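You operate a simulated robot arm through the tools that you are given. There is no shell and no other tool. Be economical: measure what you need, move in short steps, check, and stop when the job is done.

You run a simulated two-armed robot. Do the job below in one go: nothing can be reset, and whatever is moved stays where it is left.

TASK
Pick up the blue bottle from the low shelf of the tyre bench with one hand, pass it to the other hand and put it on the bottom shelf of the filter rack. Set down upright: bottle.

The check looks at the end state, three seconds after you hand in, the way a careful person would. Anything else that was tipped, shoved, dropped, spilled or broken makes it a failure.

THE ROBOT
Two 7-joint arms with two-finger parallel grippers on one trunk, on a base that drives. Base frame: it is fixed to the floor where the robot stands at the start and does not move with it; the origin is under the middle of the robot, x ahead of it, y to its left, z up. Readings come in mm, rad, newtons and seconds.
The left shoulder is at the start at [46, 178, 854], the right one opposite. With the tool pointing down near the work surface each hand reaches from about 100 to 580 mm from the robot's upright axis, wherever it stands, measured 20 degrees to its own side. Places, roughly: bottom shelf of the filter rack [-2400, -1600, 400]. Payload 3.43 kg a hand.
The TCP of each hand is the grasp point between the finger pads, 34 mm short of the fingertips. In the tool frame z runs along the fingers and y along their closing line. The gripper opens to 128 mm. The fingers are 24 mm wide and 12 mm thick; the gripper's body (48 by 130 mm) begins 96 mm behind the TCP.
Orientation is that of the tool frame in the base frame, as a unit quaternion [x, y, z, w]. With the fingers straight down and closing along the base's y, the tool's x points along the base's -x, its y along +y and its z along -z.

THE INTERFACE
- The arms move only by the tool step_arm. It takes "left_rows", "right_rows" or both (then of equal length, played together; a hand with none holds still); each is a list of rows, each a list of 3 entries, a list of its own where there are three numbers: the turn, a rotation vector about the tool's x, y, z in rad, then the shift along the tool's x, y, z in cm, then the opening, from 0 (shut) to 1 (fully open). In form: [[[ax, ay, az], [tx, ty, tz], grip], ...]. A call has 1 to 20 rows; each row shifts and turns the commanded pose from where the row before left it, along the tool's axes as they then stand. Rows are played at 5 a second. More than 50 mm and 0.15 rad between two rows, or a gripper value outside its range, and nothing of the call is played. A pose out of reach is approached as far as the arm can. The call stops where the force on the tool passes 40 N (or 10 N more than at its start, if that is more) or the arm is blocked; 0.2 s more then pass. Each finger travels about 108 mm/s and halts on what it meets, pressing with about 35 N; the grip force reading is that of the motor and also rises with nothing between the fingers. The clock runs only during rows and for 0.2 s after the last one: add rows that do not move to give the fingers time. It gives the time, the measured TCP pose, the force on the tool (base axes), the opening and the grip force at its end, in the units of the frame above (readings bear some noise), with the torque about the TCP (base axes, N m) and any sound that the robot's microphone picked up.
- Cameras (640 x 400 px; columns grow to the right, rows downward): "scene" is now at [127.4, -2, 978.1]; the picture's right is [-0.06, -1.00, 0.00], its down [-0.91, 0.06, -0.42] and it looks along [0.41, -0.03, -0.91] (base axes); focal length 288 px, centre (320, 200). "left" rides on the left gripper at [76, 11, -160] in its tool frame; the picture's right is [-0.15, 0.99, 0.00], its down [-0.88, -0.13, -0.46] and it looks along [-0.45, -0.07, 0.89] (tool axes); focal length 234 px, centre (320, 200). "right" rides on the right gripper at [76, -11, -160] in its tool frame; the picture's right is [0.15, 0.99, 0.00], its down [-0.88, 0.13, -0.46] and it looks along [-0.45, 0.07, 0.89] (tool axes); focal length 234 px, centre (320, 200). There is no depth. A picture from a camera that has moved, and an enlarged one, comes with that camera's place and axes in the base frame and with its lens.
- get_image(camera): a new picture of that camera. The clock stands still meanwhile.
- move_column(by): slides the trunk up (or, below 0, down) by that many mm; the arms and the scene camera ride with it, the base frame stays. It gives what a move gives, with no picture.
- base_move(legs): drives the robot by 1 to 6 legs, each [ahead, turn to the left] in mm and rad, along the robot's own axes; the way and the turn of a leg run together, so that a leg with both is an arc; at most 1500 mm and 3.142 rad a leg. The arms and the cameras ride along, it lands a little off, and it stops where it bumps. It gives what a move gives.
- aim_head(pan, tilt): turns the head with the scene camera to pan (to the left, within 1.396 rad either way) and tilt (down, from -0.506 to 1.204), counted from straight ahead of the robot. It gives what a move gives.
- inspect(camera, box): a new picture of the part [left, top, right, bottom] of that camera's present view, enlarged. The clock stands still meanwhile.
- job_done(): hands the job in; it is judged then, once.

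Go step by step. Nothing tells you exact positions but the pictures and the camera data: compare them with the known pose of the tool, close in by small moves and look again before you grip or let go. The budget is 120 turns and 88 pictures, counting those below and the enlarged ones. Unless the task says otherwise, let go and move clear before handing in, and close with one line.

The tools are called after "Emit:" by a JSON object that holds its "op" and its "data". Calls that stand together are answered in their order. step_arm: Moves the arms, as the interface text tells. Its arguments: {"type":"object","properties":{"left_rows":{"type":"array","items":{"type":"array"}},"right_rows":{"type":"array","items":{"type":"array"}}},"required":[]} The other tools are called the same way: move_column (by) slides the trunk up or down; base_move (legs) drives the base; aim_head (pan, tilt) turns the head that bears the scene camera; get_image (camera) takes a picture; inspect (camera, box) takes an enlarged picture of a part of a camera's view; job_done () hands the job in.

At the start:

```text
clock: 0.0
left_ee_pos: [277.4, 124.2, 495.8]
left_tool_rot: [-0.001, 1.0, -0.001, 0.004]
left_force: [-0.6, -0.4, 0.7]
left_torque: [0.0, 0.0, -0.01]
left_gripper_width: 128.1
left_finger_force: 0.1
right_ee_pos: [451.8, -236.1, 461.7]
right_tool_rot: [0.001, 1.0, -0.001, 0.007]
right_force: [0.3, 0.3, 0.4]
right_torque: [0.05, 0.0, 0.02]
right_gripper_width: 128.0
right_finger_force: 0.1
trunk travel left (down, up): [-25.0, 376.0]
robot x, y, heading: [0.4, -2.9, 0.002]
head pan, tilt: [-0.063, 1.148]
```

scene: 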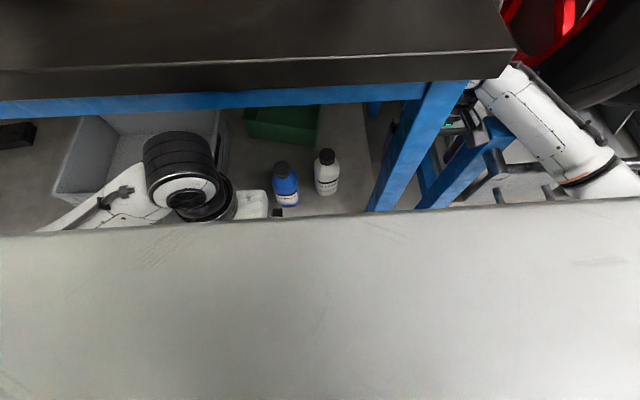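
right: 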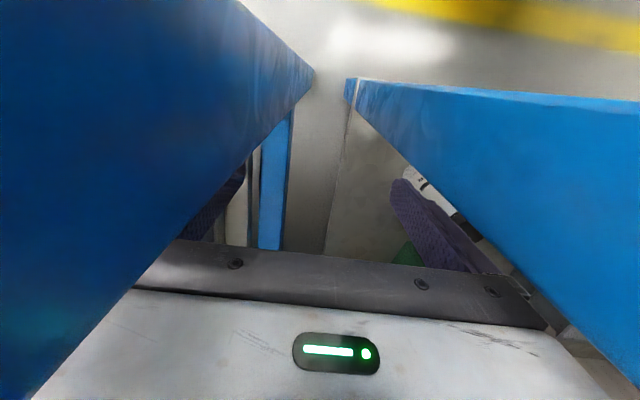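
left: 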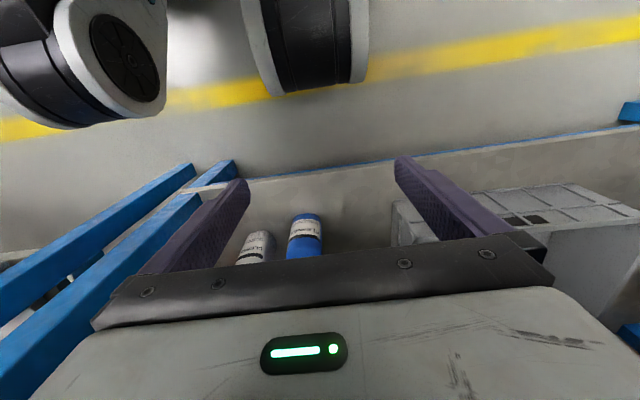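

I see the blue bottle beside a white one on the low shelf, roughly at [450, 65, 230], with the right hand apparently between two blue posts. I'll look around with the head before moving anything.

Emit:
{"op": "aim_head", "data": {"pan": -0.3, "tilt": 0.75}}

Emit:
{"op": "get_image", "data": {"camera": "scene"}}

Emit:
{"op": "inspect", "data": {"camera": "left", "box": [160, 140, 480, 340]}}

```text
clock: 0.9
left_ee_pos: [277.9, 122.8, 495.3]
left_tool_rot: [0.001, 1.0, -0.001, 0.002]
left_force: [-0.1, 0.5, 0.2]
left_torque: [0.01, 0.0, -0.01]
left_gripper_width: 128.0
left_finger_force: 0.0
right_ee_pos: [453.6, -236.0, 464.1]
right_tool_rot: [0.0, 1.0, 0.0, 0.008]
right_force: [-0.4, -0.4, 0.7]
right_torque: [0.01, 0.0, -0.03]
right_gripper_width: 127.9
right_finger_force: 0.1
trunk travel left (down, up): [-25.0, 376.0]
robot x, y, heading: [5.5, -1.4, -0.001]
head pan, tilt: [-0.3, 0.75]
```

```text
84 pictures are left
camera scene: at [148.4, -22.6, 1006.7], right [-0.3, -0.96, 0.0], down [-0.65, 0.2, -0.73], along [0.7, -0.22, -0.68], focal length 288 px, centre (320, 200)
```

scene: 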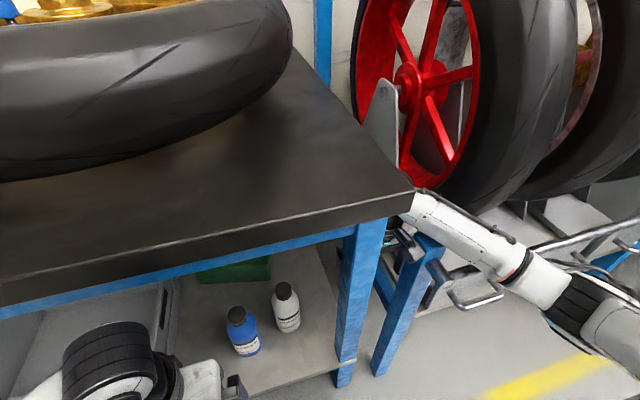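

```text
2.00 times, centred on (320, 240) of left
camera zoom: at [202.1, 133.8, 654.2], right [0.15, 0.99, 0.0], down [0.88, -0.13, 0.46], along [0.45, -0.07, -0.89], focal length 468 px, centre (320, 120)
```

zoom: 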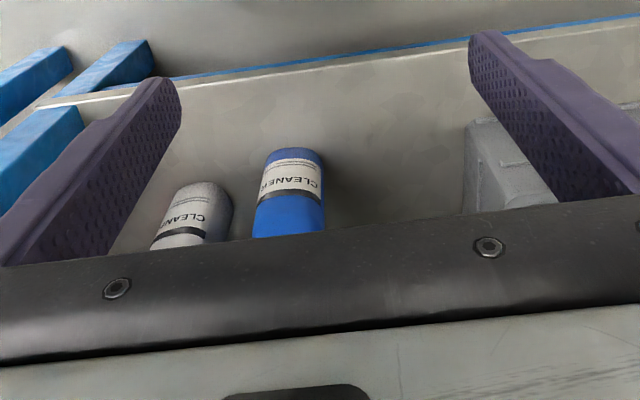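

The bottle stands about x≈470, y≈65 on a shelf at z≈240, under the table overhang (table edge x≈375, underside ≈700), with the white bottle ~110 mm to its right. The right hand sits behind the bench leg, so I back straight out first to get room to reorient.

Emit:
{"op": "base_move", "data": {"legs": [[-400, 0]]}}

Emit:
{"op": "aim_head", "data": {"pan": 0.0, "tilt": 0.65}}

Emit:
{"op": "get_image", "data": {"camera": "scene"}}

```text
clock: 1.8
left_ee_pos: [259.1, 123.6, 494.2]
left_tool_rot: [-0.002, 1.0, 0.001, 0.0]
left_force: [-0.6, 0.4, 0.3]
left_torque: [0.02, -0.01, 0.02]
left_gripper_width: 127.9
left_finger_force: 0.0
right_ee_pos: [439.4, -235.3, 458.6]
right_tool_rot: [0.011, 1.0, 0.0, 0.011]
right_force: [1.3, -0.4, -0.6]
right_torque: [-0.04, 0.03, -0.01]
right_gripper_width: 128.0
right_finger_force: 0.1
trunk travel left (down, up): [-25.0, 376.0]
robot x, y, heading: [-19.0, 0.5, -0.001]
head pan, tilt: [-0.3, 0.75]
stopped in leg 1: the force on the tool passed its limit (the readings are from after the stop); the commanded pose is now the measured one
```

```text
clock: 2.6
left_ee_pos: [259.0, 122.9, 493.0]
left_tool_rot: [-0.001, 1.0, -0.001, 0.0]
left_force: [-0.1, 0.1, 1.0]
left_torque: [-0.03, -0.01, 0.0]
left_gripper_width: 127.9
left_finger_force: 0.1
right_ee_pos: [439.0, -235.2, 458.1]
right_tool_rot: [0.01, 1.0, 0.001, 0.011]
right_force: [2.6, -0.7, -0.9]
right_torque: [0.07, 0.27, -0.11]
right_gripper_width: 128.1
right_finger_force: 0.0
trunk travel left (down, up): [-25.0, 376.0]
robot x, y, heading: [-20.8, -0.4, 0.0]
head pan, tilt: [0.0, 0.649]
```

```text
82 pictures are left
camera scene: at [140.0, 0.3, 1014.4], right [0.0, -1.0, 0.0], down [-0.6, 0.0, -0.8], along [0.8, 0.0, -0.6], focal length 288 px, centre (320, 200)
```

scene: 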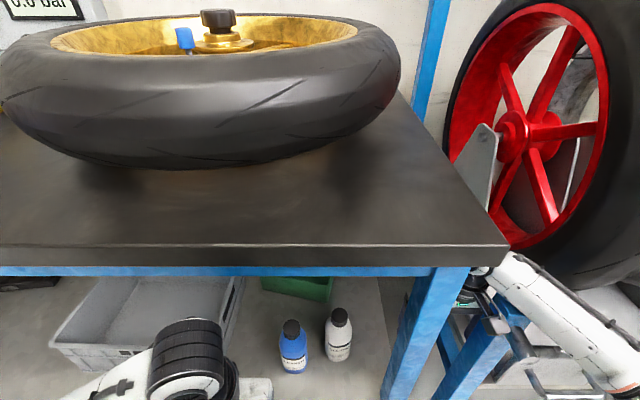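

The right gripper (130 mm wide) is stuck behind the bench leg and the tyre-rack leg, with only about 100 mm between them. I'll look closely before turning it to pass narrow-side.

Emit:
{"op": "get_image", "data": {"camera": "right"}}

Emit:
{"op": "inspect", "data": {"camera": "scene", "box": [360, 220, 640, 400]}}

```text
81 pictures are left
camera right: at [360.5, -245.0, 616.3], right [-0.13, 0.99, 0.0], down [0.87, 0.11, 0.47], along [0.47, 0.06, -0.88], focal length 234 px, centre (320, 200)
```

right: 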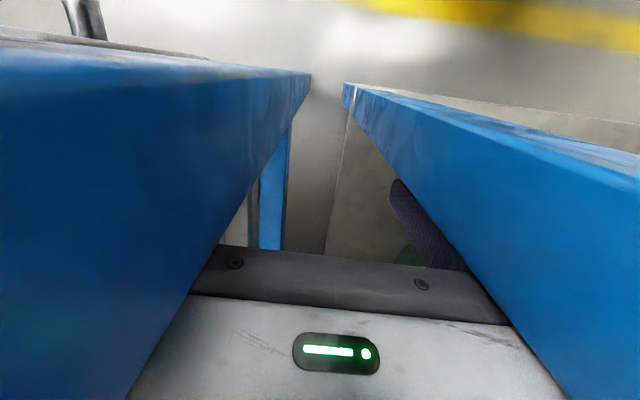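

```text
2.22 times, centred on (500, 310) of scene
camera zoom: at [140.0, 0.3, 1014.4], right [0.0, -1.0, 0.0], down [-0.6, 0.0, -0.8], along [0.8, 0.0, -0.6], focal length 639 px, centre (-80, -44)
```

zoom: 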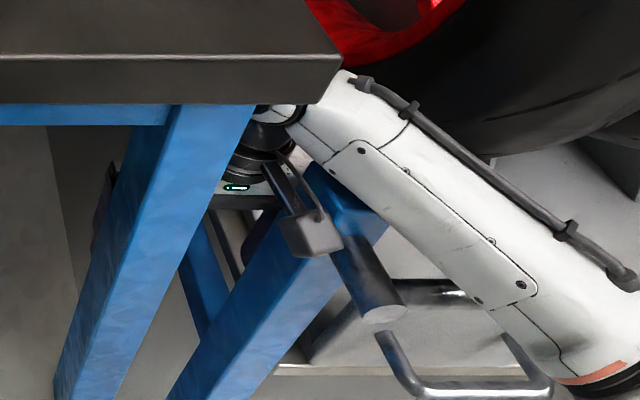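

The hand is threaded from above between the legs; it must come out up and to the right, over the shorter rack leg. I look right to see the arm, tyre rack and free room there.

Emit:
{"op": "aim_head", "data": {"pan": -0.9, "tilt": 0.6}}

Emit:
{"op": "get_image", "data": {"camera": "scene"}}

```text
clock: 3.8
left_ee_pos: [259.8, 123.0, 494.6]
left_tool_rot: [-0.001, 1.0, 0.0, 0.0]
left_force: [0.0, 0.4, 0.1]
left_torque: [0.02, -0.03, -0.01]
left_gripper_width: 127.9
left_finger_force: 0.1
right_ee_pos: [438.4, -235.1, 459.2]
right_tool_rot: [0.011, 1.0, 0.002, 0.011]
right_force: [3.6, -1.1, -0.8]
right_torque: [0.11, 0.37, -0.16]
right_gripper_width: 128.0
right_finger_force: 0.1
trunk travel left (down, up): [-25.0, 376.0]
robot x, y, heading: [-18.8, -1.8, -0.0]
head pan, tilt: [-0.901, 0.6]
```

```text
79 pictures are left
camera scene: at [108.3, -68.9, 1018.7], right [-0.78, -0.62, 0.0], down [-0.35, 0.44, -0.82], along [0.51, -0.65, -0.57], focal length 288 px, centre (320, 200)
```

scene: 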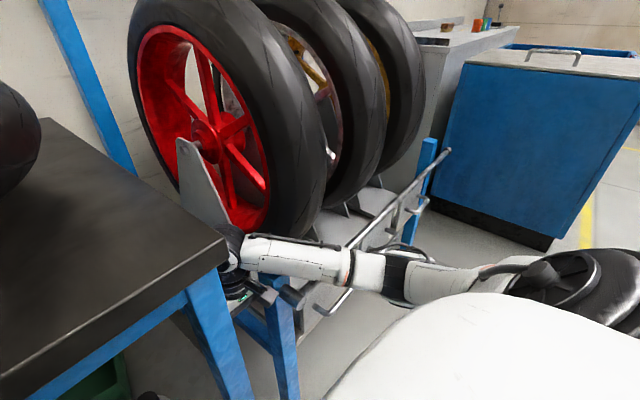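

The arm reaches over the rack leg with the wrist squeezed between tabletop corner and wheel. I zoom in on that spot to judge clearances.

Emit:
{"op": "inspect", "data": {"camera": "scene", "box": [140, 160, 380, 310]}}

```text
2.67 times, centred on (260, 235) of scene
camera zoom: at [108.3, -68.9, 1018.7], right [-0.78, -0.62, 0.0], down [-0.35, 0.44, -0.82], along [0.51, -0.65, -0.57], focal length 767 px, centre (480, 107)
```

zoom: 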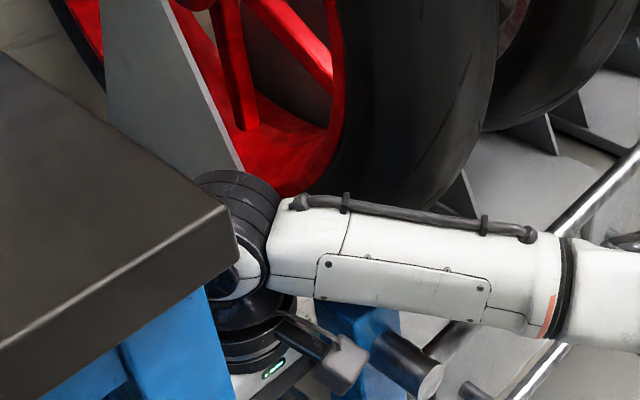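

Triangulating: the tabletop slab ends at y≈-197 (underside ≈759), the rack leg's top is ≈630, and the tyre face is well away (y≈-400). So: free the hand a bit forward and right, raise the trunk, shift right, raise more, then back out.

Emit:
{"op": "step_arm", "data": {"right_rows": [[[0, 0, 0], [-0.6, 0, 0], 0.5], [[0, 0, 0], [-0.6, -0.6, 0], 0.0], [[0, 0, 0], [0, -0.7, 0], 0.0], [[0, 0, 0], [0, 0, 0], 0.0]]}}

Emit:
{"op": "move_column", "data": {"by": 65}}

Emit:
{"op": "get_image", "data": {"camera": "scene"}}

Emit:
{"op": "get_image", "data": {"camera": "right"}}

```text
clock: 4.6
left_ee_pos: [260.0, 125.1, 494.1]
left_tool_rot: [-0.002, 1.0, 0.001, 0.001]
left_force: [-0.2, -0.8, 0.2]
left_torque: [-0.01, 0.04, 0.01]
left_gripper_width: 127.9
left_finger_force: 0.1
right_ee_pos: [451.8, -238.6, 460.0]
right_tool_rot: [0.008, 1.0, 0.006, 0.011]
right_force: [0.0, 3.8, 1.4]
right_torque: [-0.54, 0.03, -0.27]
right_gripper_width: 0.0
right_finger_force: 32.4
trunk travel left (down, up): [-25.0, 376.0]
robot x, y, heading: [-20.3, 0.6, 0.003]
head pan, tilt: [-0.901, 0.6]
stopped in row 4 (right hand): the force on the tool passed its limit (the readings are from after the stop); the commanded pose is now the measured one
```

```text
clock: 5.7
left_ee_pos: [257.9, 123.7, 559.4]
left_tool_rot: [-0.001, 1.0, 0.001, 0.0]
left_force: [0.2, -0.3, 0.0]
left_torque: [-0.03, 0.01, 0.01]
left_gripper_width: 127.9
left_finger_force: 0.0
right_ee_pos: [451.0, -240.5, 524.9]
right_tool_rot: [0.01, 1.0, 0.007, 0.009]
right_force: [0.2, -0.7, 0.1]
right_torque: [-0.02, 0.02, -0.02]
right_gripper_width: 0.0
right_finger_force: 33.5
trunk travel left (down, up): [-90.0, 311.0]
robot x, y, heading: [-18.6, 1.2, 0.004]
head pan, tilt: [-0.901, 0.6]
```

```text
77 pictures are left
camera scene: at [108.1, -68.2, 1083.7], right [-0.78, -0.62, 0.0], down [-0.35, 0.44, -0.83], along [0.51, -0.65, -0.56], focal length 288 px, centre (320, 200)
```

scene: 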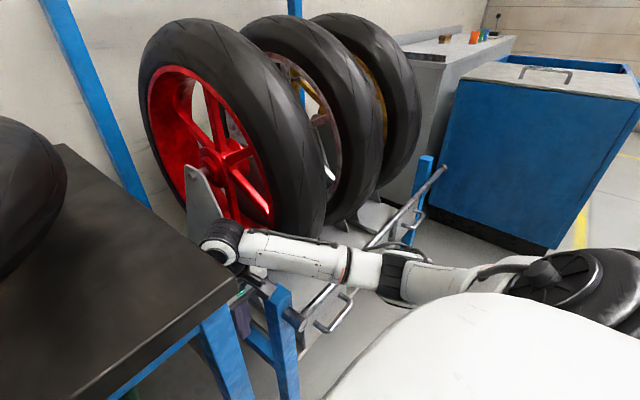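

```text
76 pictures are left
camera right: at [372.3, -251.1, 681.8], right [-0.13, 0.99, 0.01], down [0.87, 0.11, 0.47], along [0.47, 0.07, -0.88], focal length 234 px, centre (320, 200)
```

right: 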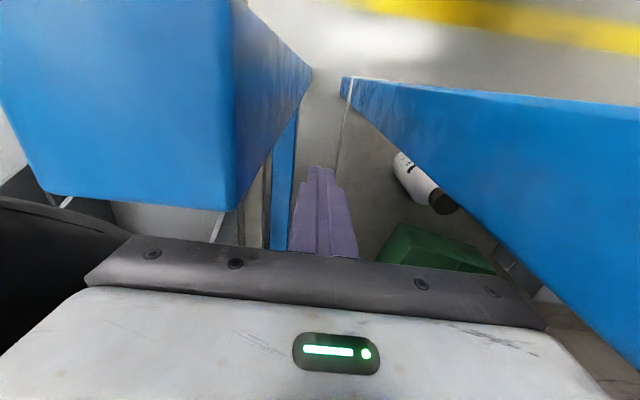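

The camera stem is now above the rack leg's top. I shift the hand 45 mm to the right, then raise the trunk until the fingertips clear the leg.

Emit:
{"op": "step_arm", "data": {"right_rows": [[[0, 0, 0], [0, -1.0, 0], 0.0], [[0, 0, 0], [0, -1.0, 0], 0.0], [[0, 0, 0], [0, -1.0, 0], 0.0], [[0, 0, 0], [0, -1.0, 0], 0.0], [[0, 0, 0], [0, -0.5, 0], 0.0]]}}

Emit:
{"op": "get_image", "data": {"camera": "scene"}}

Emit:
{"op": "get_image", "data": {"camera": "right"}}

```text
clock: 6.9
left_ee_pos: [259.3, 124.9, 558.8]
left_tool_rot: [-0.003, 1.0, 0.0, 0.0]
left_force: [0.3, 0.4, 0.0]
left_torque: [0.03, 0.0, 0.0]
left_gripper_width: 128.2
left_finger_force: 0.0
right_ee_pos: [449.4, -283.4, 523.1]
right_tool_rot: [0.01, 1.0, 0.007, 0.01]
right_force: [0.6, -0.4, -0.2]
right_torque: [-0.01, -0.01, -0.02]
right_gripper_width: 0.2
right_finger_force: 32.8
trunk travel left (down, up): [-90.0, 311.0]
robot x, y, heading: [-19.9, 4.6, 0.001]
head pan, tilt: [-0.901, 0.6]
```

```text
75 pictures are left
camera scene: at [108.0, -68.1, 1083.7], right [-0.78, -0.62, 0.0], down [-0.35, 0.44, -0.83], along [0.51, -0.65, -0.56], focal length 288 px, centre (320, 200)
```

scene: 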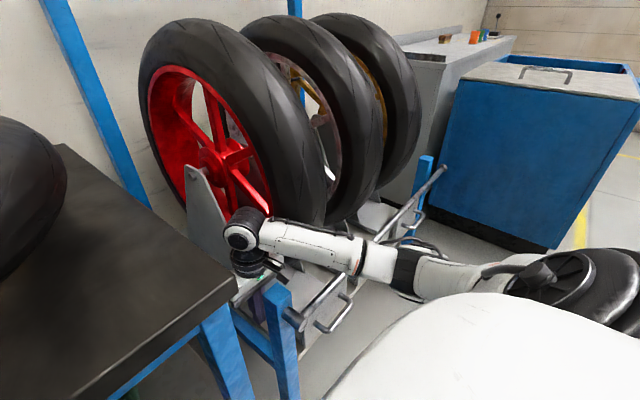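

```text
74 pictures are left
camera right: at [371.5, -295.8, 680.6], right [-0.13, 0.99, 0.01], down [0.87, 0.11, 0.47], along [0.47, 0.07, -0.88], focal length 234 px, centre (320, 200)
```

right: 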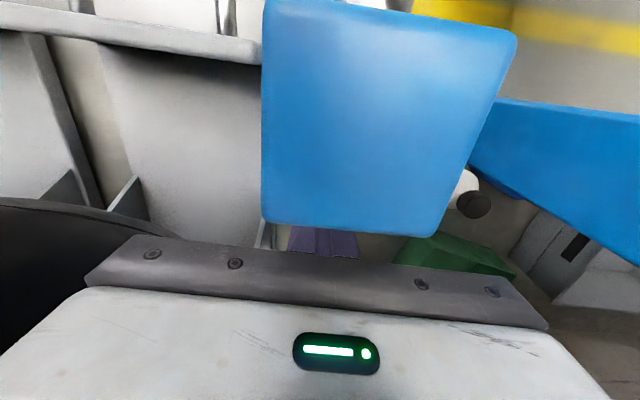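

Clear of the leg and tabletop. I raise in stages, watching the tyre.

Emit:
{"op": "move_column", "data": {"by": 70}}

Emit:
{"op": "get_image", "data": {"camera": "right"}}

Emit:
{"op": "get_image", "data": {"camera": "scene"}}

```text
clock: 7.9
left_ee_pos: [258.9, 124.2, 628.8]
left_tool_rot: [-0.001, 1.0, 0.0, 0.0]
left_force: [0.2, 0.0, 0.4]
left_torque: [0.0, -0.03, -0.01]
left_gripper_width: 128.1
left_finger_force: 0.0
right_ee_pos: [450.9, -284.0, 594.0]
right_tool_rot: [0.009, 1.0, 0.007, 0.01]
right_force: [0.3, 0.1, 0.2]
right_torque: [0.01, -0.03, 0.01]
right_gripper_width: 0.2
right_finger_force: 33.2
trunk travel left (down, up): [-160.0, 241.0]
robot x, y, heading: [-17.2, -1.6, 0.002]
head pan, tilt: [-0.901, 0.6]
```

```text
73 pictures are left
camera right: at [371.5, -295.6, 750.5], right [-0.13, 0.99, 0.01], down [0.87, 0.11, 0.47], along [0.47, 0.07, -0.88], focal length 234 px, centre (320, 200)
```

right: 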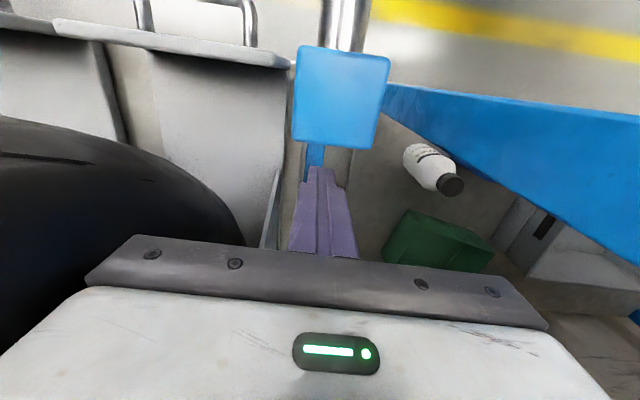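

```text
72 pictures are left
camera scene: at [108.1, -68.2, 1153.7], right [-0.78, -0.62, 0.0], down [-0.35, 0.44, -0.82], along [0.51, -0.65, -0.57], focal length 288 px, centre (320, 200)
```

scene: 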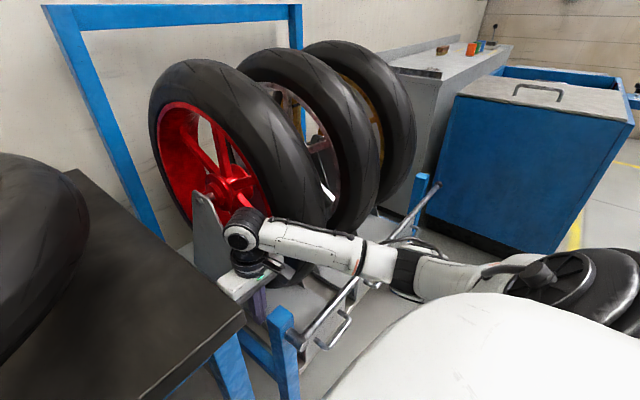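

The rack leg top works out at z≈638; the tyre is still clear of the gripper. I raise 110 mm more and then drive back.

Emit:
{"op": "move_column", "data": {"by": 110}}

Emit:
{"op": "get_image", "data": {"camera": "right"}}

```text
clock: 9.4
left_ee_pos: [258.8, 124.8, 739.9]
left_tool_rot: [-0.003, 1.0, -0.001, 0.0]
left_force: [0.6, 0.1, -0.4]
left_torque: [0.02, 0.03, -0.03]
left_gripper_width: 127.8
left_finger_force: 0.0
right_ee_pos: [450.3, -283.8, 702.7]
right_tool_rot: [0.009, 1.0, 0.007, 0.009]
right_force: [0.9, 0.0, 0.7]
right_torque: [-0.01, -0.04, 0.02]
right_gripper_width: 0.2
right_finger_force: 32.9
trunk travel left (down, up): [-270.0, 131.0]
robot x, y, heading: [-20.7, 2.5, 0.006]
head pan, tilt: [-0.901, 0.6]
```

```text
71 pictures are left
camera right: at [371.5, -295.6, 860.5], right [-0.13, 0.99, 0.01], down [0.87, 0.11, 0.47], along [0.47, 0.07, -0.88], focal length 234 px, centre (320, 200)
```

right: 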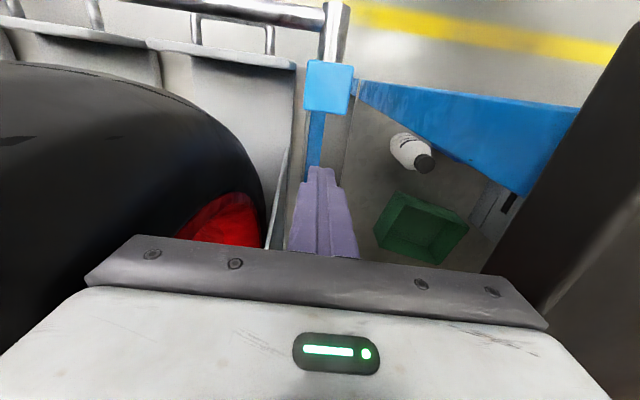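

Emit:
{"op": "move_column", "data": {"by": 30}}

Emit:
{"op": "base_move", "data": {"legs": [[-400, 0]]}}

Emit:
{"op": "aim_head", "data": {"pan": 0.0, "tilt": 0.75}}

Emit:
{"op": "get_image", "data": {"camera": "scene"}}

```text
clock: 10.1
left_ee_pos: [259.4, 124.3, 768.8]
left_tool_rot: [-0.001, 1.0, 0.0, 0.0]
left_force: [-0.4, 0.5, 0.4]
left_torque: [-0.02, -0.01, 0.01]
left_gripper_width: 127.9
left_finger_force: 0.0
right_ee_pos: [449.3, -284.1, 732.6]
right_tool_rot: [0.01, 1.0, 0.007, 0.009]
right_force: [0.3, -0.5, 1.0]
right_torque: [0.0, 0.01, 0.02]
right_gripper_width: 0.1
right_finger_force: 32.9
trunk travel left (down, up): [-300.0, 101.0]
robot x, y, heading: [-17.7, -0.6, 0.004]
head pan, tilt: [-0.901, 0.6]
```

```text
clock: 12.6
left_ee_pos: [-140.3, 124.0, 768.8]
left_tool_rot: [-0.005, 1.0, 0.0, 0.0]
left_force: [-0.7, 0.0, 0.1]
left_torque: [0.0, -0.01, 0.01]
left_gripper_width: 128.1
left_finger_force: 0.2
right_ee_pos: [51.3, -285.2, 733.2]
right_tool_rot: [0.008, 1.0, 0.007, 0.011]
right_force: [-0.3, -0.4, -0.1]
right_torque: [0.02, -0.01, 0.01]
right_gripper_width: 0.2
right_finger_force: 32.9
trunk travel left (down, up): [-300.0, 101.0]
robot x, y, heading: [-417.8, -2.4, 0.008]
head pan, tilt: [-0.901, 0.6]
```

```text
clock: 13.8
left_ee_pos: [-140.2, 124.7, 769.6]
left_tool_rot: [-0.005, 1.0, 0.0, 0.0]
left_force: [-0.3, -0.2, 0.5]
left_torque: [-0.02, 0.03, -0.02]
left_gripper_width: 128.1
left_finger_force: 0.0
right_ee_pos: [52.7, -283.3, 733.6]
right_tool_rot: [0.007, 1.0, 0.007, 0.009]
right_force: [-0.1, -0.4, -1.2]
right_torque: [-0.02, 0.01, -0.02]
right_gripper_width: 0.0
right_finger_force: 33.2
trunk travel left (down, up): [-300.0, 101.0]
robot x, y, heading: [-419.1, -2.2, 0.008]
head pan, tilt: [0.0, 0.75]
```

```text
70 pictures are left
camera scene: at [-263.2, -0.2, 1280.9], right [0.01, -1.0, 0.0], down [-0.68, 0.0, -0.73], along [0.73, 0.01, -0.68], focal length 288 px, centre (320, 200)
```

scene: 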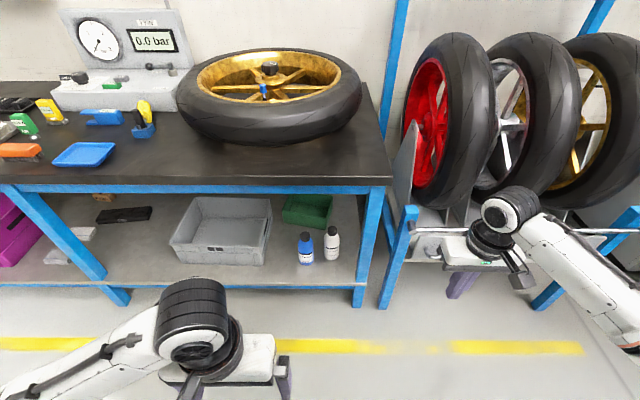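

The right hand is free with a clear view now. Next I pitch the left hand to 30° below horizontal (pushing it a bit forward) and tuck the right hand back, then lower the trunk.

Emit:
{"op": "step_arm", "data": {"left_rows": [[[0, -0.149, 0], [-1.7, 0, 0], 1], [[0, -0.149, 0], [-1.68, 0, 0.25], 1], [[0, -0.149, 0], [-1.62, 0, 0.5], 1], [[0, -0.149, 0], [-1.53, 0, 0.74], 1], [[0, -0.149, 0], [-1.4, 0, 0.96], 1], [[0, -0.149, 0], [-1.25, 0, 1.16], 1], [[0, -0.149, 0], [-1.06, 0, 1.33], 1], [[0, 0, 0], [0, 0, 0], 1]], "right_rows": [[[0, 0, 0], [2.7, 0, 0], 0], [[0, 0, 0], [2.7, 0, 0], 0], [[0, 0, 0], [2.7, 0, 0], 0], [[0, 0, 0], [2.7, 0, 0], 0], [[0, 0, 0], [2.7, 0, 0], 0], [[0, 0, 0], [2.7, 0, 0], 0], [[0, 0, 0], [2.7, 0, 0], 0], [[0, 0, 0], [0, 0, 0], 0]]}}

Emit:
{"op": "move_column", "data": {"by": -290}}

Emit:
{"op": "get_image", "data": {"camera": "scene"}}

Emit:
{"op": "get_image", "data": {"camera": "left"}}

```text
clock: 15.6
left_ee_pos: [-21.7, 123.9, 767.4]
left_tool_rot: [-0.003, 0.867, 0.002, 0.499]
left_force: [-0.4, 0.6, -0.6]
left_torque: [-0.01, 0.04, -0.02]
left_gripper_width: 128.0
left_finger_force: 0.2
right_ee_pos: [-136.2, -281.8, 729.2]
right_tool_rot: [0.006, 1.0, 0.006, 0.011]
right_force: [0.1, 0.0, -0.6]
right_torque: [0.0, -0.03, 0.01]
right_gripper_width: 0.1
right_finger_force: 33.1
trunk travel left (down, up): [-300.0, 101.0]
robot x, y, heading: [-415.9, -0.0, 0.009]
head pan, tilt: [0.0, 0.75]
```

```text
clock: 18.5
left_ee_pos: [-21.2, 125.5, 479.1]
left_tool_rot: [-0.002, 0.867, 0.002, 0.498]
left_force: [0.3, -0.4, 0.1]
left_torque: [-0.02, 0.0, -0.02]
left_gripper_width: 128.0
left_finger_force: 0.0
right_ee_pos: [-135.7, -280.3, 438.8]
right_tool_rot: [0.007, 1.0, 0.008, 0.01]
right_force: [-0.4, -0.7, 0.3]
right_torque: [0.0, 0.01, -0.03]
right_gripper_width: 0.0
right_finger_force: 33.0
trunk travel left (down, up): [-10.0, 391.0]
robot x, y, heading: [-421.0, -0.9, 0.005]
head pan, tilt: [0.0, 0.75]
```

```text
69 pictures are left
camera scene: at [-263.2, -0.1, 990.9], right [0.01, -1.0, 0.0], down [-0.68, -0.01, -0.73], along [0.73, 0.01, -0.68], focal length 288 px, centre (320, 200)
```

scene: 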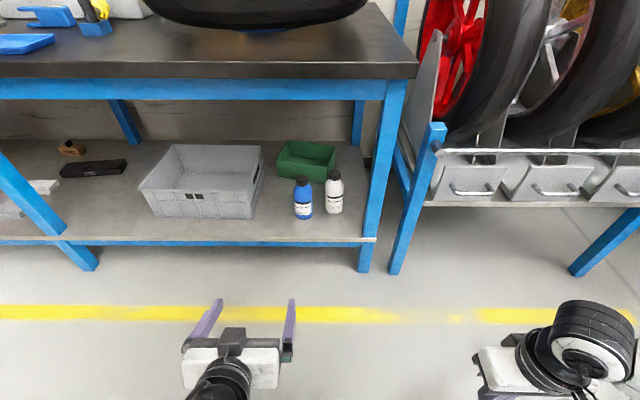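

```text
68 pictures are left
camera left: at [-197.0, 134.0, 492.7], right [0.07, 0.99, 0.13], down [0.05, -0.13, 0.99], along [1.0, -0.06, -0.06], focal length 234 px, centre (320, 200)
```

left: 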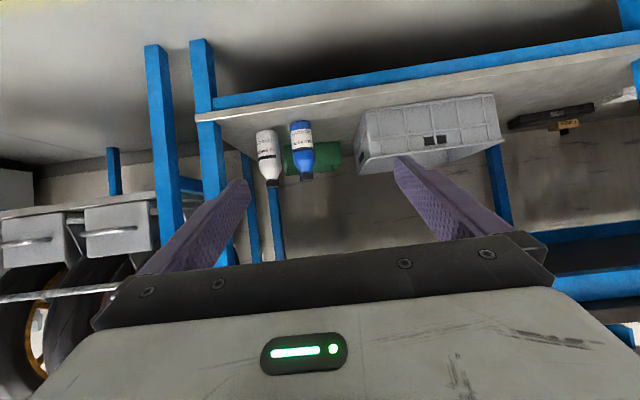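

Bottle: base z≈245, height ≈155, diameter ≈65, axis about [466, 66]; the white one is ~92 mm to its right. I lower the left hand to grip height, align it, and drive in most of the way.

Emit:
{"op": "step_arm", "data": {"left_rows": [[[0, 0, 0], [2.46, -1.16, 1.42], 1], [[0, 0, 0], [2.46, -1.16, 1.42], 1], [[0, 0, 0], [2.46, -1.16, 1.42], 0.9], [[0, 0, 0], [2.46, -1.16, 1.42], 0.8], [[0, 0, 0], [2.46, -1.16, 1.42], 0.68], [[0, 0, 0], [0, 0, 0], 0.68]]}}

Emit:
{"op": "base_move", "data": {"legs": [[300, 0]]}}

Emit:
{"op": "get_image", "data": {"camera": "left"}}

Emit:
{"op": "get_image", "data": {"camera": "scene"}}

```text
clock: 19.4
left_ee_pos: [14.4, 129.6, 498.3]
left_tool_rot: [-0.026, 0.805, -0.008, 0.593]
left_force: [0.1, 0.3, 0.6]
left_torque: [0.01, 0.0, -0.01]
left_gripper_width: 102.2
left_finger_force: 0.0
right_ee_pos: [-136.2, -282.7, 439.6]
right_tool_rot: [0.006, 1.0, 0.01, 0.013]
right_force: [-0.9, -0.5, -0.1]
right_torque: [0.0, -0.04, -0.03]
right_gripper_width: 0.0
right_finger_force: 33.2
trunk travel left (down, up): [-10.0, 391.0]
robot x, y, heading: [-417.2, 2.4, 0.005]
head pan, tilt: [0.0, 0.75]
stopped in row 4 (left hand): the arm was blocked; the commanded pose is now the measured one
```

```text
clock: 21.5
left_ee_pos: [318.7, 131.4, 499.5]
left_tool_rot: [-0.026, 0.804, -0.01, 0.593]
left_force: [0.0, -0.2, -0.8]
left_torque: [-0.01, 0.01, -0.03]
left_gripper_width: 102.5
left_finger_force: 0.2
right_ee_pos: [165.7, -279.3, 440.4]
right_tool_rot: [0.007, 1.0, 0.009, 0.013]
right_force: [-0.2, 0.2, 0.2]
right_torque: [0.02, -0.02, 0.05]
right_gripper_width: 0.1
right_finger_force: 33.4
trunk travel left (down, up): [-10.0, 391.0]
robot x, y, heading: [-117.1, -0.4, 0.002]
head pan, tilt: [0.0, 0.75]
```

```text
67 pictures are left
camera left: at [143.6, 134.8, 473.9], right [0.01, 1.0, 0.09], down [-0.17, -0.09, 0.98], along [0.98, -0.03, 0.17], focal length 234 px, centre (320, 200)
```

left: 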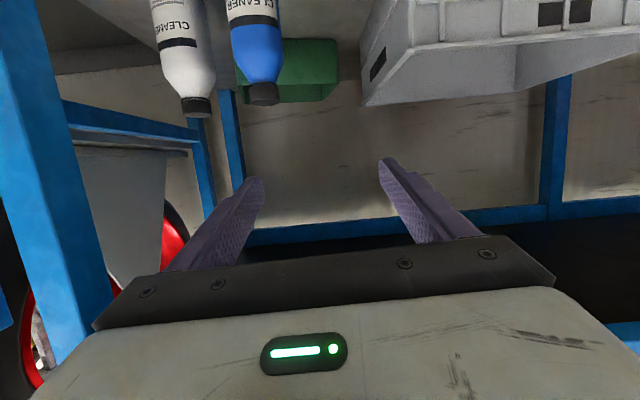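

```text
66 pictures are left
camera scene: at [35.6, -1.5, 992.7], right [0.01, -1.0, -0.01], down [-0.68, 0.0, -0.73], along [0.73, 0.01, -0.68], focal length 288 px, centre (320, 200)
```

scene: 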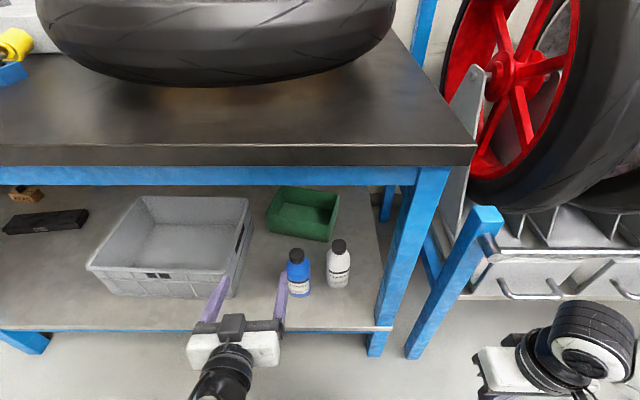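

The arm couldn't hold 30° that low, so it stopped early; I'll use a 45° tilt instead, then lower in front of the shelf.

Emit:
{"op": "step_arm", "data": {"left_rows": [[[0.004, 0.121, 0.0135], [0, 0, 0], 0.68], [[0.004, 0.121, 0.0135], [0, 0, 0], 0.68], [[0.004, 0.121, 0.0135], [0, 0, 0], 0.68], [[0.004, 0.121, 0.0135], [0, 0, 0], 0.68], [[0, 0, 0], [2, -1.6, 2], 0.68], [[0, 0, 0], [2, -1.6, 2], 0.68], [[0, 0, 0], [2, -1.6, 2], 0.68], [[0, 0, 0], [2, -1.6, 2], 0.68], [[0, 0, 0], [2, 0, 2], 0.68], [[0, 0, 0], [0, 0, 0], 0.68]]}}

Emit:
{"op": "get_image", "data": {"camera": "left"}}

```text
clock: 23.3
left_ee_pos: [372.3, 133.8, 515.2]
left_tool_rot: [0.014, 0.86, 0.034, 0.508]
left_force: [0.9, 0.0, 0.7]
left_torque: [-0.01, -0.01, -0.01]
left_gripper_width: 86.9
left_finger_force: 0.1
right_ee_pos: [164.7, -279.7, 444.3]
right_tool_rot: [0.007, 1.0, 0.012, 0.017]
right_force: [0.1, -0.5, 0.0]
right_torque: [0.0, 0.02, 0.02]
right_gripper_width: 0.0
right_finger_force: 32.8
trunk travel left (down, up): [-10.0, 391.0]
robot x, y, heading: [-115.3, 3.3, 0.007]
head pan, tilt: [0.0, 0.75]
stopped in row 8 (left hand): the arm was blocked; the commanded pose is now the measured one
```

```text
65 pictures are left
camera left: at [195.3, 141.7, 525.0], right [0.06, 0.98, 0.2], down [0.03, -0.2, 0.98], along [1.0, -0.06, -0.04], focal length 234 px, centre (320, 200)
```

left: 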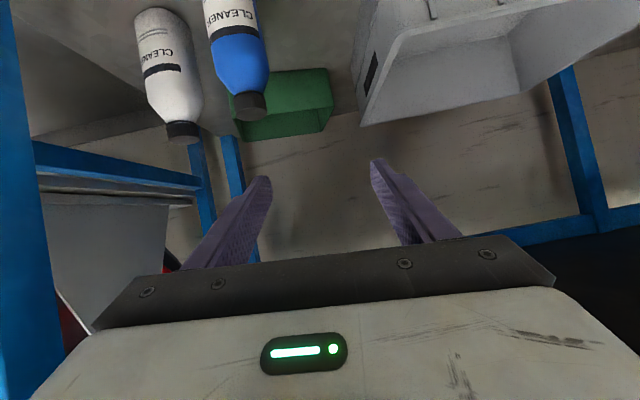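

Blocked again, so it's a joint limit rather than an obstacle, probably from the arm being folded. I look at the arm's posture.

Emit:
{"op": "aim_head", "data": {"pan": 0.5, "tilt": 1.0}}

Emit:
{"op": "get_image", "data": {"camera": "scene"}}

```text
clock: 24.2
left_ee_pos: [373.2, 133.5, 513.2]
left_tool_rot: [0.015, 0.86, 0.034, 0.508]
left_force: [0.3, -0.9, 0.0]
left_torque: [0.03, 0.01, -0.02]
left_gripper_width: 87.0
left_finger_force: 0.0
right_ee_pos: [165.2, -279.6, 446.0]
right_tool_rot: [0.007, 1.0, 0.012, 0.015]
right_force: [0.0, -1.5, 0.2]
right_torque: [0.05, 0.0, 0.01]
right_gripper_width: 0.0
right_finger_force: 33.2
trunk travel left (down, up): [-10.0, 391.0]
robot x, y, heading: [-114.7, 6.0, 0.004]
head pan, tilt: [0.499, 1.0]
```

```text
64 pictures are left
camera scene: at [10.6, 27.8, 980.1], right [0.48, -0.87, 0.0], down [-0.73, -0.4, -0.55], along [0.48, 0.27, -0.83], focal length 288 px, centre (320, 200)
```

scene: 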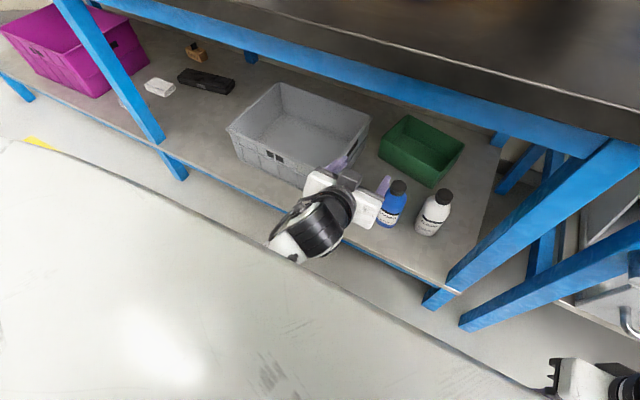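

The forearm is folded right against the robot's body. I'll back off, extend the arm forward and then lower it.

Emit:
{"op": "base_move", "data": {"legs": [[-200, 0]]}}

Emit:
{"op": "step_arm", "data": {"left_rows": [[[0, 0, 0], [-1.2, 0, 2.2], 0.68], [[0, 0, 0], [-1.93, 0, 3.5], 0.68], [[0, 0, 0], [-1.93, 0, 3.5], 0.68], [[0, 0, 0], [3.0, 0, 1.65], 0.68], [[0, 0, 0], [3.0, -1.0, 1.65], 0.68], [[0, 0, 0], [3.0, -1.0, 1.65], 0.68], [[0, 0, 0], [3.0, -1.5, 1.65], 0.68], [[0, 0, 0], [3.0, -1.5, 1.65], 0.68], [[0, 0, 0], [0, -1.5, 0], 0.68], [[0, 0, 0], [0, 0, 0], 0.68]]}}

```text
clock: 25.8
left_ee_pos: [174.8, 133.2, 515.6]
left_tool_rot: [0.014, 0.86, 0.034, 0.509]
left_force: [0.3, 0.5, 0.6]
left_torque: [0.01, 0.0, 0.0]
left_gripper_width: 86.9
left_finger_force: 0.1
right_ee_pos: [-30.4, -282.7, 445.2]
right_tool_rot: [0.005, 1.0, 0.013, 0.015]
right_force: [0.0, -0.2, -0.5]
right_torque: [0.0, -0.01, 0.0]
right_gripper_width: 0.0
right_finger_force: 32.7
trunk travel left (down, up): [-10.0, 391.0]
robot x, y, heading: [-313.1, -1.0, 0.012]
head pan, tilt: [0.499, 1.0]
```

```text
clock: 26.6
left_ee_pos: [213.6, 172.4, 498.7]
left_tool_rot: [0.033, 0.862, 0.061, 0.503]
left_force: [0.1, 0.2, 0.3]
left_torque: [0.0, 0.04, 0.01]
left_gripper_width: 87.0
left_finger_force: 0.0
right_ee_pos: [-32.2, -282.3, 450.3]
right_tool_rot: [0.007, 1.0, 0.014, 0.02]
right_force: [0.3, 0.9, -0.2]
right_torque: [0.05, -0.02, 0.01]
right_gripper_width: 0.0
right_finger_force: 32.2
trunk travel left (down, up): [-10.0, 391.0]
robot x, y, heading: [-314.1, -2.1, 0.013]
head pan, tilt: [0.499, 1.0]
stopped in row 4 (left hand): the arm was blocked; the commanded pose is now the measured one
```

Still blocked. I check the left elbow directly to learn what it is hitting.

Emit:
{"op": "aim_head", "data": {"pan": 1.3, "tilt": 0.9}}

Emit:
{"op": "get_image", "data": {"camera": "scene"}}

Emit:
{"op": "get_image", "data": {"camera": "right"}}

```text
clock: 27.8
left_ee_pos: [216.0, 173.3, 498.3]
left_tool_rot: [0.032, 0.861, 0.061, 0.504]
left_force: [0.4, -0.6, -0.4]
left_torque: [0.01, 0.0, -0.01]
left_gripper_width: 87.2
left_finger_force: 0.0
right_ee_pos: [-31.0, -282.7, 450.1]
right_tool_rot: [0.005, 1.0, 0.014, 0.019]
right_force: [0.2, 1.8, 0.1]
right_torque: [0.01, 0.0, -0.02]
right_gripper_width: 0.0
right_finger_force: 32.8
trunk travel left (down, up): [-10.0, 391.0]
robot x, y, heading: [-311.5, -0.6, 0.009]
head pan, tilt: [1.3, 0.901]
```

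```text
63 pictures are left
camera scene: at [-233.5, 63.1, 991.8], right [0.97, -0.26, 0.01], down [-0.19, -0.75, -0.64], along [0.17, 0.61, -0.77], focal length 288 px, centre (320, 200)
```

scene: 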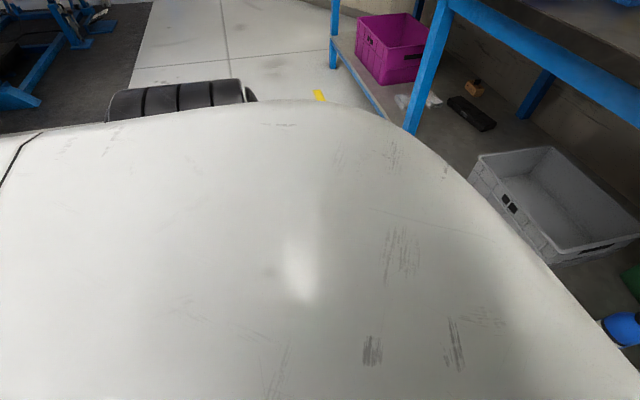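

```text
62 pictures are left
camera right: at [-113.4, -296.2, 606.1], right [-0.14, 0.99, 0.02], down [0.86, 0.11, 0.49], along [0.49, 0.09, -0.87], focal length 234 px, centre (320, 200)
```

right: 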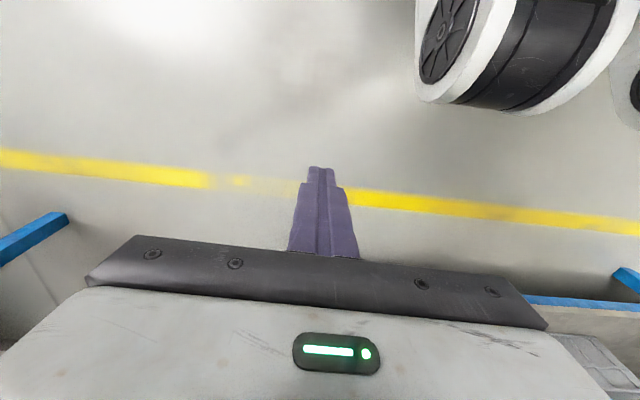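

The pitch seems the limiting factor, so I return the hand to about 34° off vertical and test lowering there.

Emit:
{"op": "step_arm", "data": {"left_rows": [[[0, 0.145, 0], [0, 0, 0], 0.68], [[0, 0.145, 0], [0, 0, 0], 0.68], [[0, 0.145, 0], [0, 0, 0], 0.68], [[0, 0, 0], [0, 0, 0], 0.68]]}}

Emit:
{"op": "step_arm", "data": {"left_rows": [[[0, 0, 0], [1.7, 0, 2.5], 0.68], [[0, 0, 0], [1.7, 0, 2.5], 0.68], [[0, 0, 0], [1.7, 0, 2.5], 0.68], [[0, 0, 0], [0, 0, 0], 0.68]]}}

```text
clock: 29.0
left_ee_pos: [212.2, 237.5, 444.5]
left_tool_rot: [0.022, 0.955, 0.128, 0.267]
left_force: [0.6, -0.6, 0.3]
left_torque: [0.01, 0.03, -0.04]
left_gripper_width: 87.1
left_finger_force: 0.0
right_ee_pos: [-27.9, -280.5, 438.1]
right_tool_rot: [0.005, 1.0, 0.007, 0.011]
right_force: [0.2, -0.7, 0.3]
right_torque: [0.0, 0.01, -0.01]
right_gripper_width: 0.0
right_finger_force: 33.5
trunk travel left (down, up): [-10.0, 391.0]
robot x, y, heading: [-312.5, 0.5, 0.008]
head pan, tilt: [1.3, 0.901]
stopped in row 4 (left hand): the arm was blocked; the commanded pose is now the measured one
```

```text
clock: 30.0
left_ee_pos: [209.7, 260.9, 360.6]
left_tool_rot: [0.021, 0.954, 0.127, 0.271]
left_force: [0.0, 0.2, -0.7]
left_torque: [-0.01, 0.0, 0.0]
left_gripper_width: 87.2
left_finger_force: 0.1
right_ee_pos: [-29.0, -279.2, 439.4]
right_tool_rot: [0.006, 1.0, 0.007, 0.01]
right_force: [1.0, 0.6, 0.3]
right_torque: [0.02, 0.02, 0.0]
right_gripper_width: 0.1
right_finger_force: 32.9
trunk travel left (down, up): [-10.0, 391.0]
robot x, y, heading: [-310.8, -2.6, 0.012]
head pan, tilt: [1.3, 0.901]
```

The arm freed itself and lowered fine; the right hand's reading also relaxed, so the left elbow had likely swung inward against the right arm. I check with the right camera.

Emit:
{"op": "get_image", "data": {"camera": "right"}}

Emit:
{"op": "get_image", "data": {"camera": "left"}}

```text
61 pictures are left
camera right: at [-107.8, -291.8, 596.7], right [-0.14, 0.99, 0.01], down [0.87, 0.11, 0.48], along [0.47, 0.07, -0.88], focal length 234 px, centre (320, 200)
```

right: 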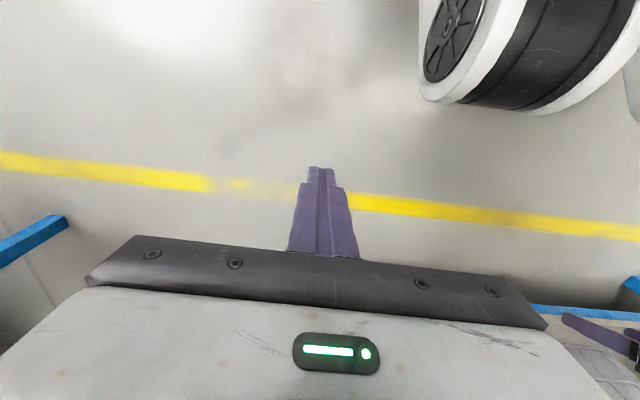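

```text
60 pictures are left
camera left: at [61.6, 242.3, 455.1], right [0.1, 0.94, 0.33], down [0.52, -0.33, 0.79], along [0.85, 0.09, -0.52], focal length 234 px, centre (320, 200)
```

left: 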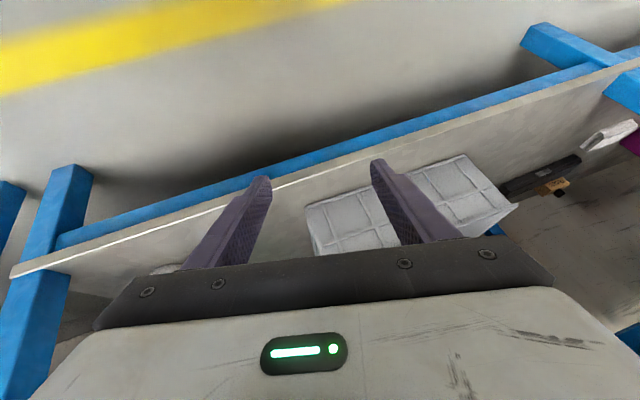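

The left hand is usable here but rolled by ~13°. I level it, then test moving toward y≈150 and a bit more pitch at this height.

Emit:
{"op": "step_arm", "data": {"left_rows": [[[0.117, 0, -0.055], [0, 0, 0], 0.68], [[0.117, 0, -0.055], [0, 0, 0], 0.68], [[0, 0, 0], [0, -2.5, 0], 0.68], [[0, 0, 0], [0, -2.5, 0], 0.68], [[0, 0, 0], [0, -2.5, 0], 0.68], [[0, 0, 0], [0, 0, 0], 0.68]]}}

Emit:
{"op": "step_arm", "data": {"left_rows": [[[0, -0.14, 0], [0, 0, 0], 0.68], [[0, -0.14, 0], [0, 0, 0], 0.68], [[0, 0, 0], [0, 0, 0], 0.68]]}}

```text
clock: 31.6
left_ee_pos: [209.3, 228.0, 356.1]
left_tool_rot: [-0.002, 0.962, 0.036, 0.272]
left_force: [0.5, 0.2, 1.1]
left_torque: [-0.01, 0.01, 0.0]
left_gripper_width: 87.1
left_finger_force: 0.1
right_ee_pos: [-29.3, -280.4, 438.1]
right_tool_rot: [0.005, 1.0, 0.007, 0.011]
right_force: [-0.1, 0.9, -0.4]
right_torque: [0.03, -0.02, -0.01]
right_gripper_width: 0.1
right_finger_force: 33.0
trunk travel left (down, up): [-10.0, 391.0]
robot x, y, heading: [-313.1, 0.5, 0.012]
head pan, tilt: [1.3, 0.901]
stopped in row 6 (left hand): the arm was blocked; the commanded pose is now the measured one
```

```text
clock: 32.4
left_ee_pos: [214.8, 235.9, 361.7]
left_tool_rot: [0.001, 0.912, 0.04, 0.408]
left_force: [0.7, -0.3, -0.6]
left_torque: [-0.01, -0.01, -0.01]
left_gripper_width: 87.2
left_finger_force: 0.1
right_ee_pos: [-28.5, -280.1, 440.0]
right_tool_rot: [0.006, 1.0, 0.006, 0.009]
right_force: [-1.1, -0.5, 1.2]
right_torque: [0.01, 0.04, -0.02]
right_gripper_width: 0.0
right_finger_force: 32.8
trunk travel left (down, up): [-10.0, 391.0]
robot x, y, heading: [-314.4, 0.3, 0.009]
head pan, tilt: [1.3, 0.901]
```

Inward motion at low height is what blocks (the arm runs against the body), while y≈230 relative works at 45° tilt. So I shift the whole robot ~155 mm to the right by reversing at an angle, so the bottle lies in front of the left hand.

Emit:
{"op": "base_move", "data": {"legs": [[0, 0.35], [-450, 0], [0, -0.36]]}}

Emit:
{"op": "aim_head", "data": {"pan": 0.15, "tilt": 0.6}}

Emit:
{"op": "get_image", "data": {"camera": "scene"}}

Emit:
{"op": "get_image", "data": {"camera": "left"}}

```text
clock: 37.3
left_ee_pos: [-209.2, 69.6, 356.4]
left_tool_rot: [0.008, 0.915, 0.038, 0.402]
left_force: [0.4, -0.1, 0.4]
left_torque: [0.01, 0.0, -0.02]
left_gripper_width: 86.9
left_finger_force: 0.1
right_ee_pos: [-454.6, -443.6, 439.6]
right_tool_rot: [0.012, 1.0, 0.005, 0.009]
right_force: [0.8, -0.1, 0.2]
right_torque: [0.04, -0.04, -0.02]
right_gripper_width: 0.1
right_finger_force: 32.8
trunk travel left (down, up): [-10.0, 391.0]
robot x, y, heading: [-738.2, -157.7, -0.002]
head pan, tilt: [1.3, 0.901]
```

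```text
clock: 38.7
left_ee_pos: [-208.2, 71.4, 356.7]
left_tool_rot: [0.009, 0.914, 0.039, 0.403]
left_force: [-0.1, 0.4, -0.7]
left_torque: [0.01, -0.02, 0.01]
left_gripper_width: 87.0
left_finger_force: 0.0
right_ee_pos: [-455.2, -442.0, 439.0]
right_tool_rot: [0.012, 1.0, 0.006, 0.011]
right_force: [-0.5, -0.3, 0.0]
right_torque: [-0.03, 0.03, 0.01]
right_gripper_width: 0.0
right_finger_force: 32.7
trunk travel left (down, up): [-10.0, 391.0]
robot x, y, heading: [-735.2, -161.6, -0.003]
head pan, tilt: [0.15, 0.6]
```

```text
59 pictures are left
camera scene: at [-575.0, -146.4, 1003.7], right [0.15, -0.99, 0.0], down [-0.56, -0.08, -0.82], along [0.82, 0.12, -0.57], focal length 288 px, centre (320, 200)
```

scene: 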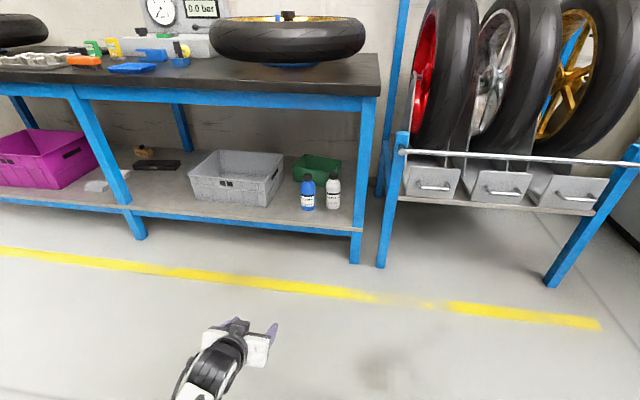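

```text
58 pictures are left
camera left: at [-377.4, 74.8, 408.7], right [0.08, 0.98, 0.19], down [0.26, -0.2, 0.94], along [0.96, -0.03, -0.27], focal length 234 px, centre (320, 200)
```

left: 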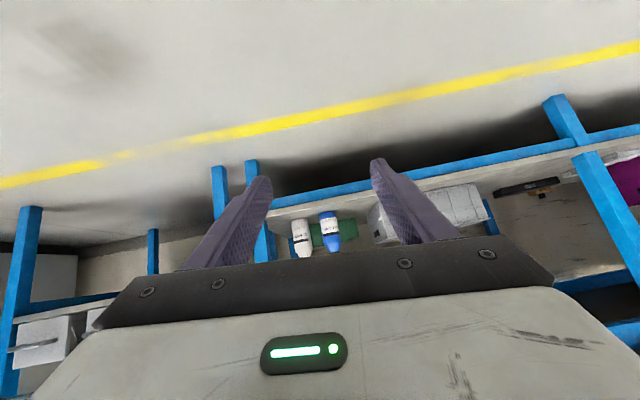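

The left hand is now lined up with the bottle. I level it, lower it ~27 mm, and drive forward to just short of the bottle.

Emit:
{"op": "step_arm", "data": {"left_rows": [[[0.064, 0, -0.048], [0, 0, 0], 0.68], [[0, 0, 0], [2.0, 0, 1.8], 0.68], [[0, 0, 0], [0, 0, 0], 0.68]]}}

Emit:
{"op": "base_move", "data": {"legs": [[540, 0.0]]}}

Emit:
{"op": "get_image", "data": {"camera": "left"}}

Emit:
{"op": "get_image", "data": {"camera": "scene"}}

```text
clock: 39.5
left_ee_pos: [-207.8, 68.1, 330.4]
left_tool_rot: [-0.001, 0.915, 0.0, 0.404]
left_force: [0.6, -0.3, -0.6]
left_torque: [0.01, 0.0, 0.02]
left_gripper_width: 87.2
left_finger_force: 0.0
right_ee_pos: [-454.7, -444.1, 439.5]
right_tool_rot: [0.012, 1.0, 0.007, 0.01]
right_force: [-0.1, 0.2, -0.1]
right_torque: [-0.04, 0.02, 0.0]
right_gripper_width: 0.0
right_finger_force: 33.0
trunk travel left (down, up): [-10.0, 391.0]
robot x, y, heading: [-733.5, -163.3, -0.008]
head pan, tilt: [0.15, 0.6]
```

```text
clock: 42.6
left_ee_pos: [329.9, 61.7, 330.2]
left_tool_rot: [0.002, 0.915, -0.001, 0.404]
left_force: [-0.7, -0.3, -0.1]
left_torque: [0.0, 0.05, 0.0]
left_gripper_width: 87.1
left_finger_force: 0.1
right_ee_pos: [78.9, -448.7, 438.6]
right_tool_rot: [0.016, 1.0, 0.008, 0.011]
right_force: [0.2, 0.9, -0.1]
right_torque: [0.01, 0.01, 0.01]
right_gripper_width: 0.0
right_finger_force: 32.9
trunk travel left (down, up): [-10.0, 391.0]
robot x, y, heading: [-199.8, -163.0, -0.007]
head pan, tilt: [0.15, 0.6]
```

```text
57 pictures are left
camera left: at [161.1, 73.2, 380.8], right [0.1, 0.99, 0.11], down [0.26, -0.13, 0.96], along [0.96, -0.07, -0.27], focal length 234 px, centre (320, 200)
```

left: 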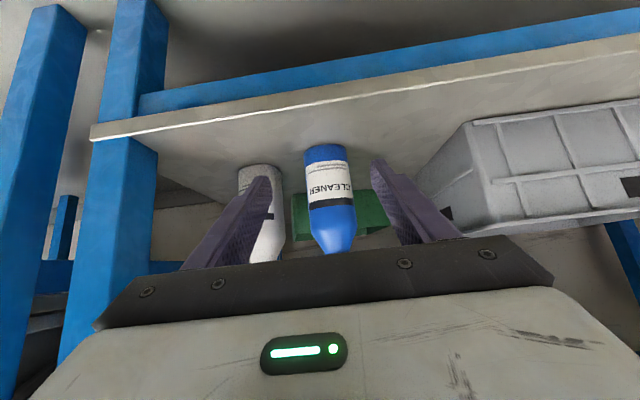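

```text
56 pictures are left
camera scene: at [-38.9, -151.7, 1003.7], right [0.14, -0.99, 0.0], down [-0.56, -0.08, -0.83], along [0.82, 0.12, -0.56], focal length 288 px, centre (320, 200)
```

scene: 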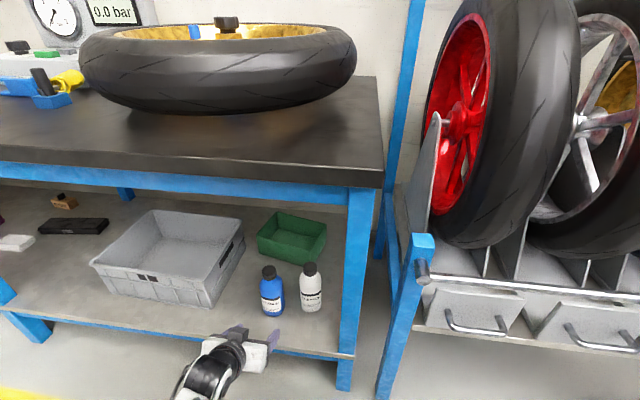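

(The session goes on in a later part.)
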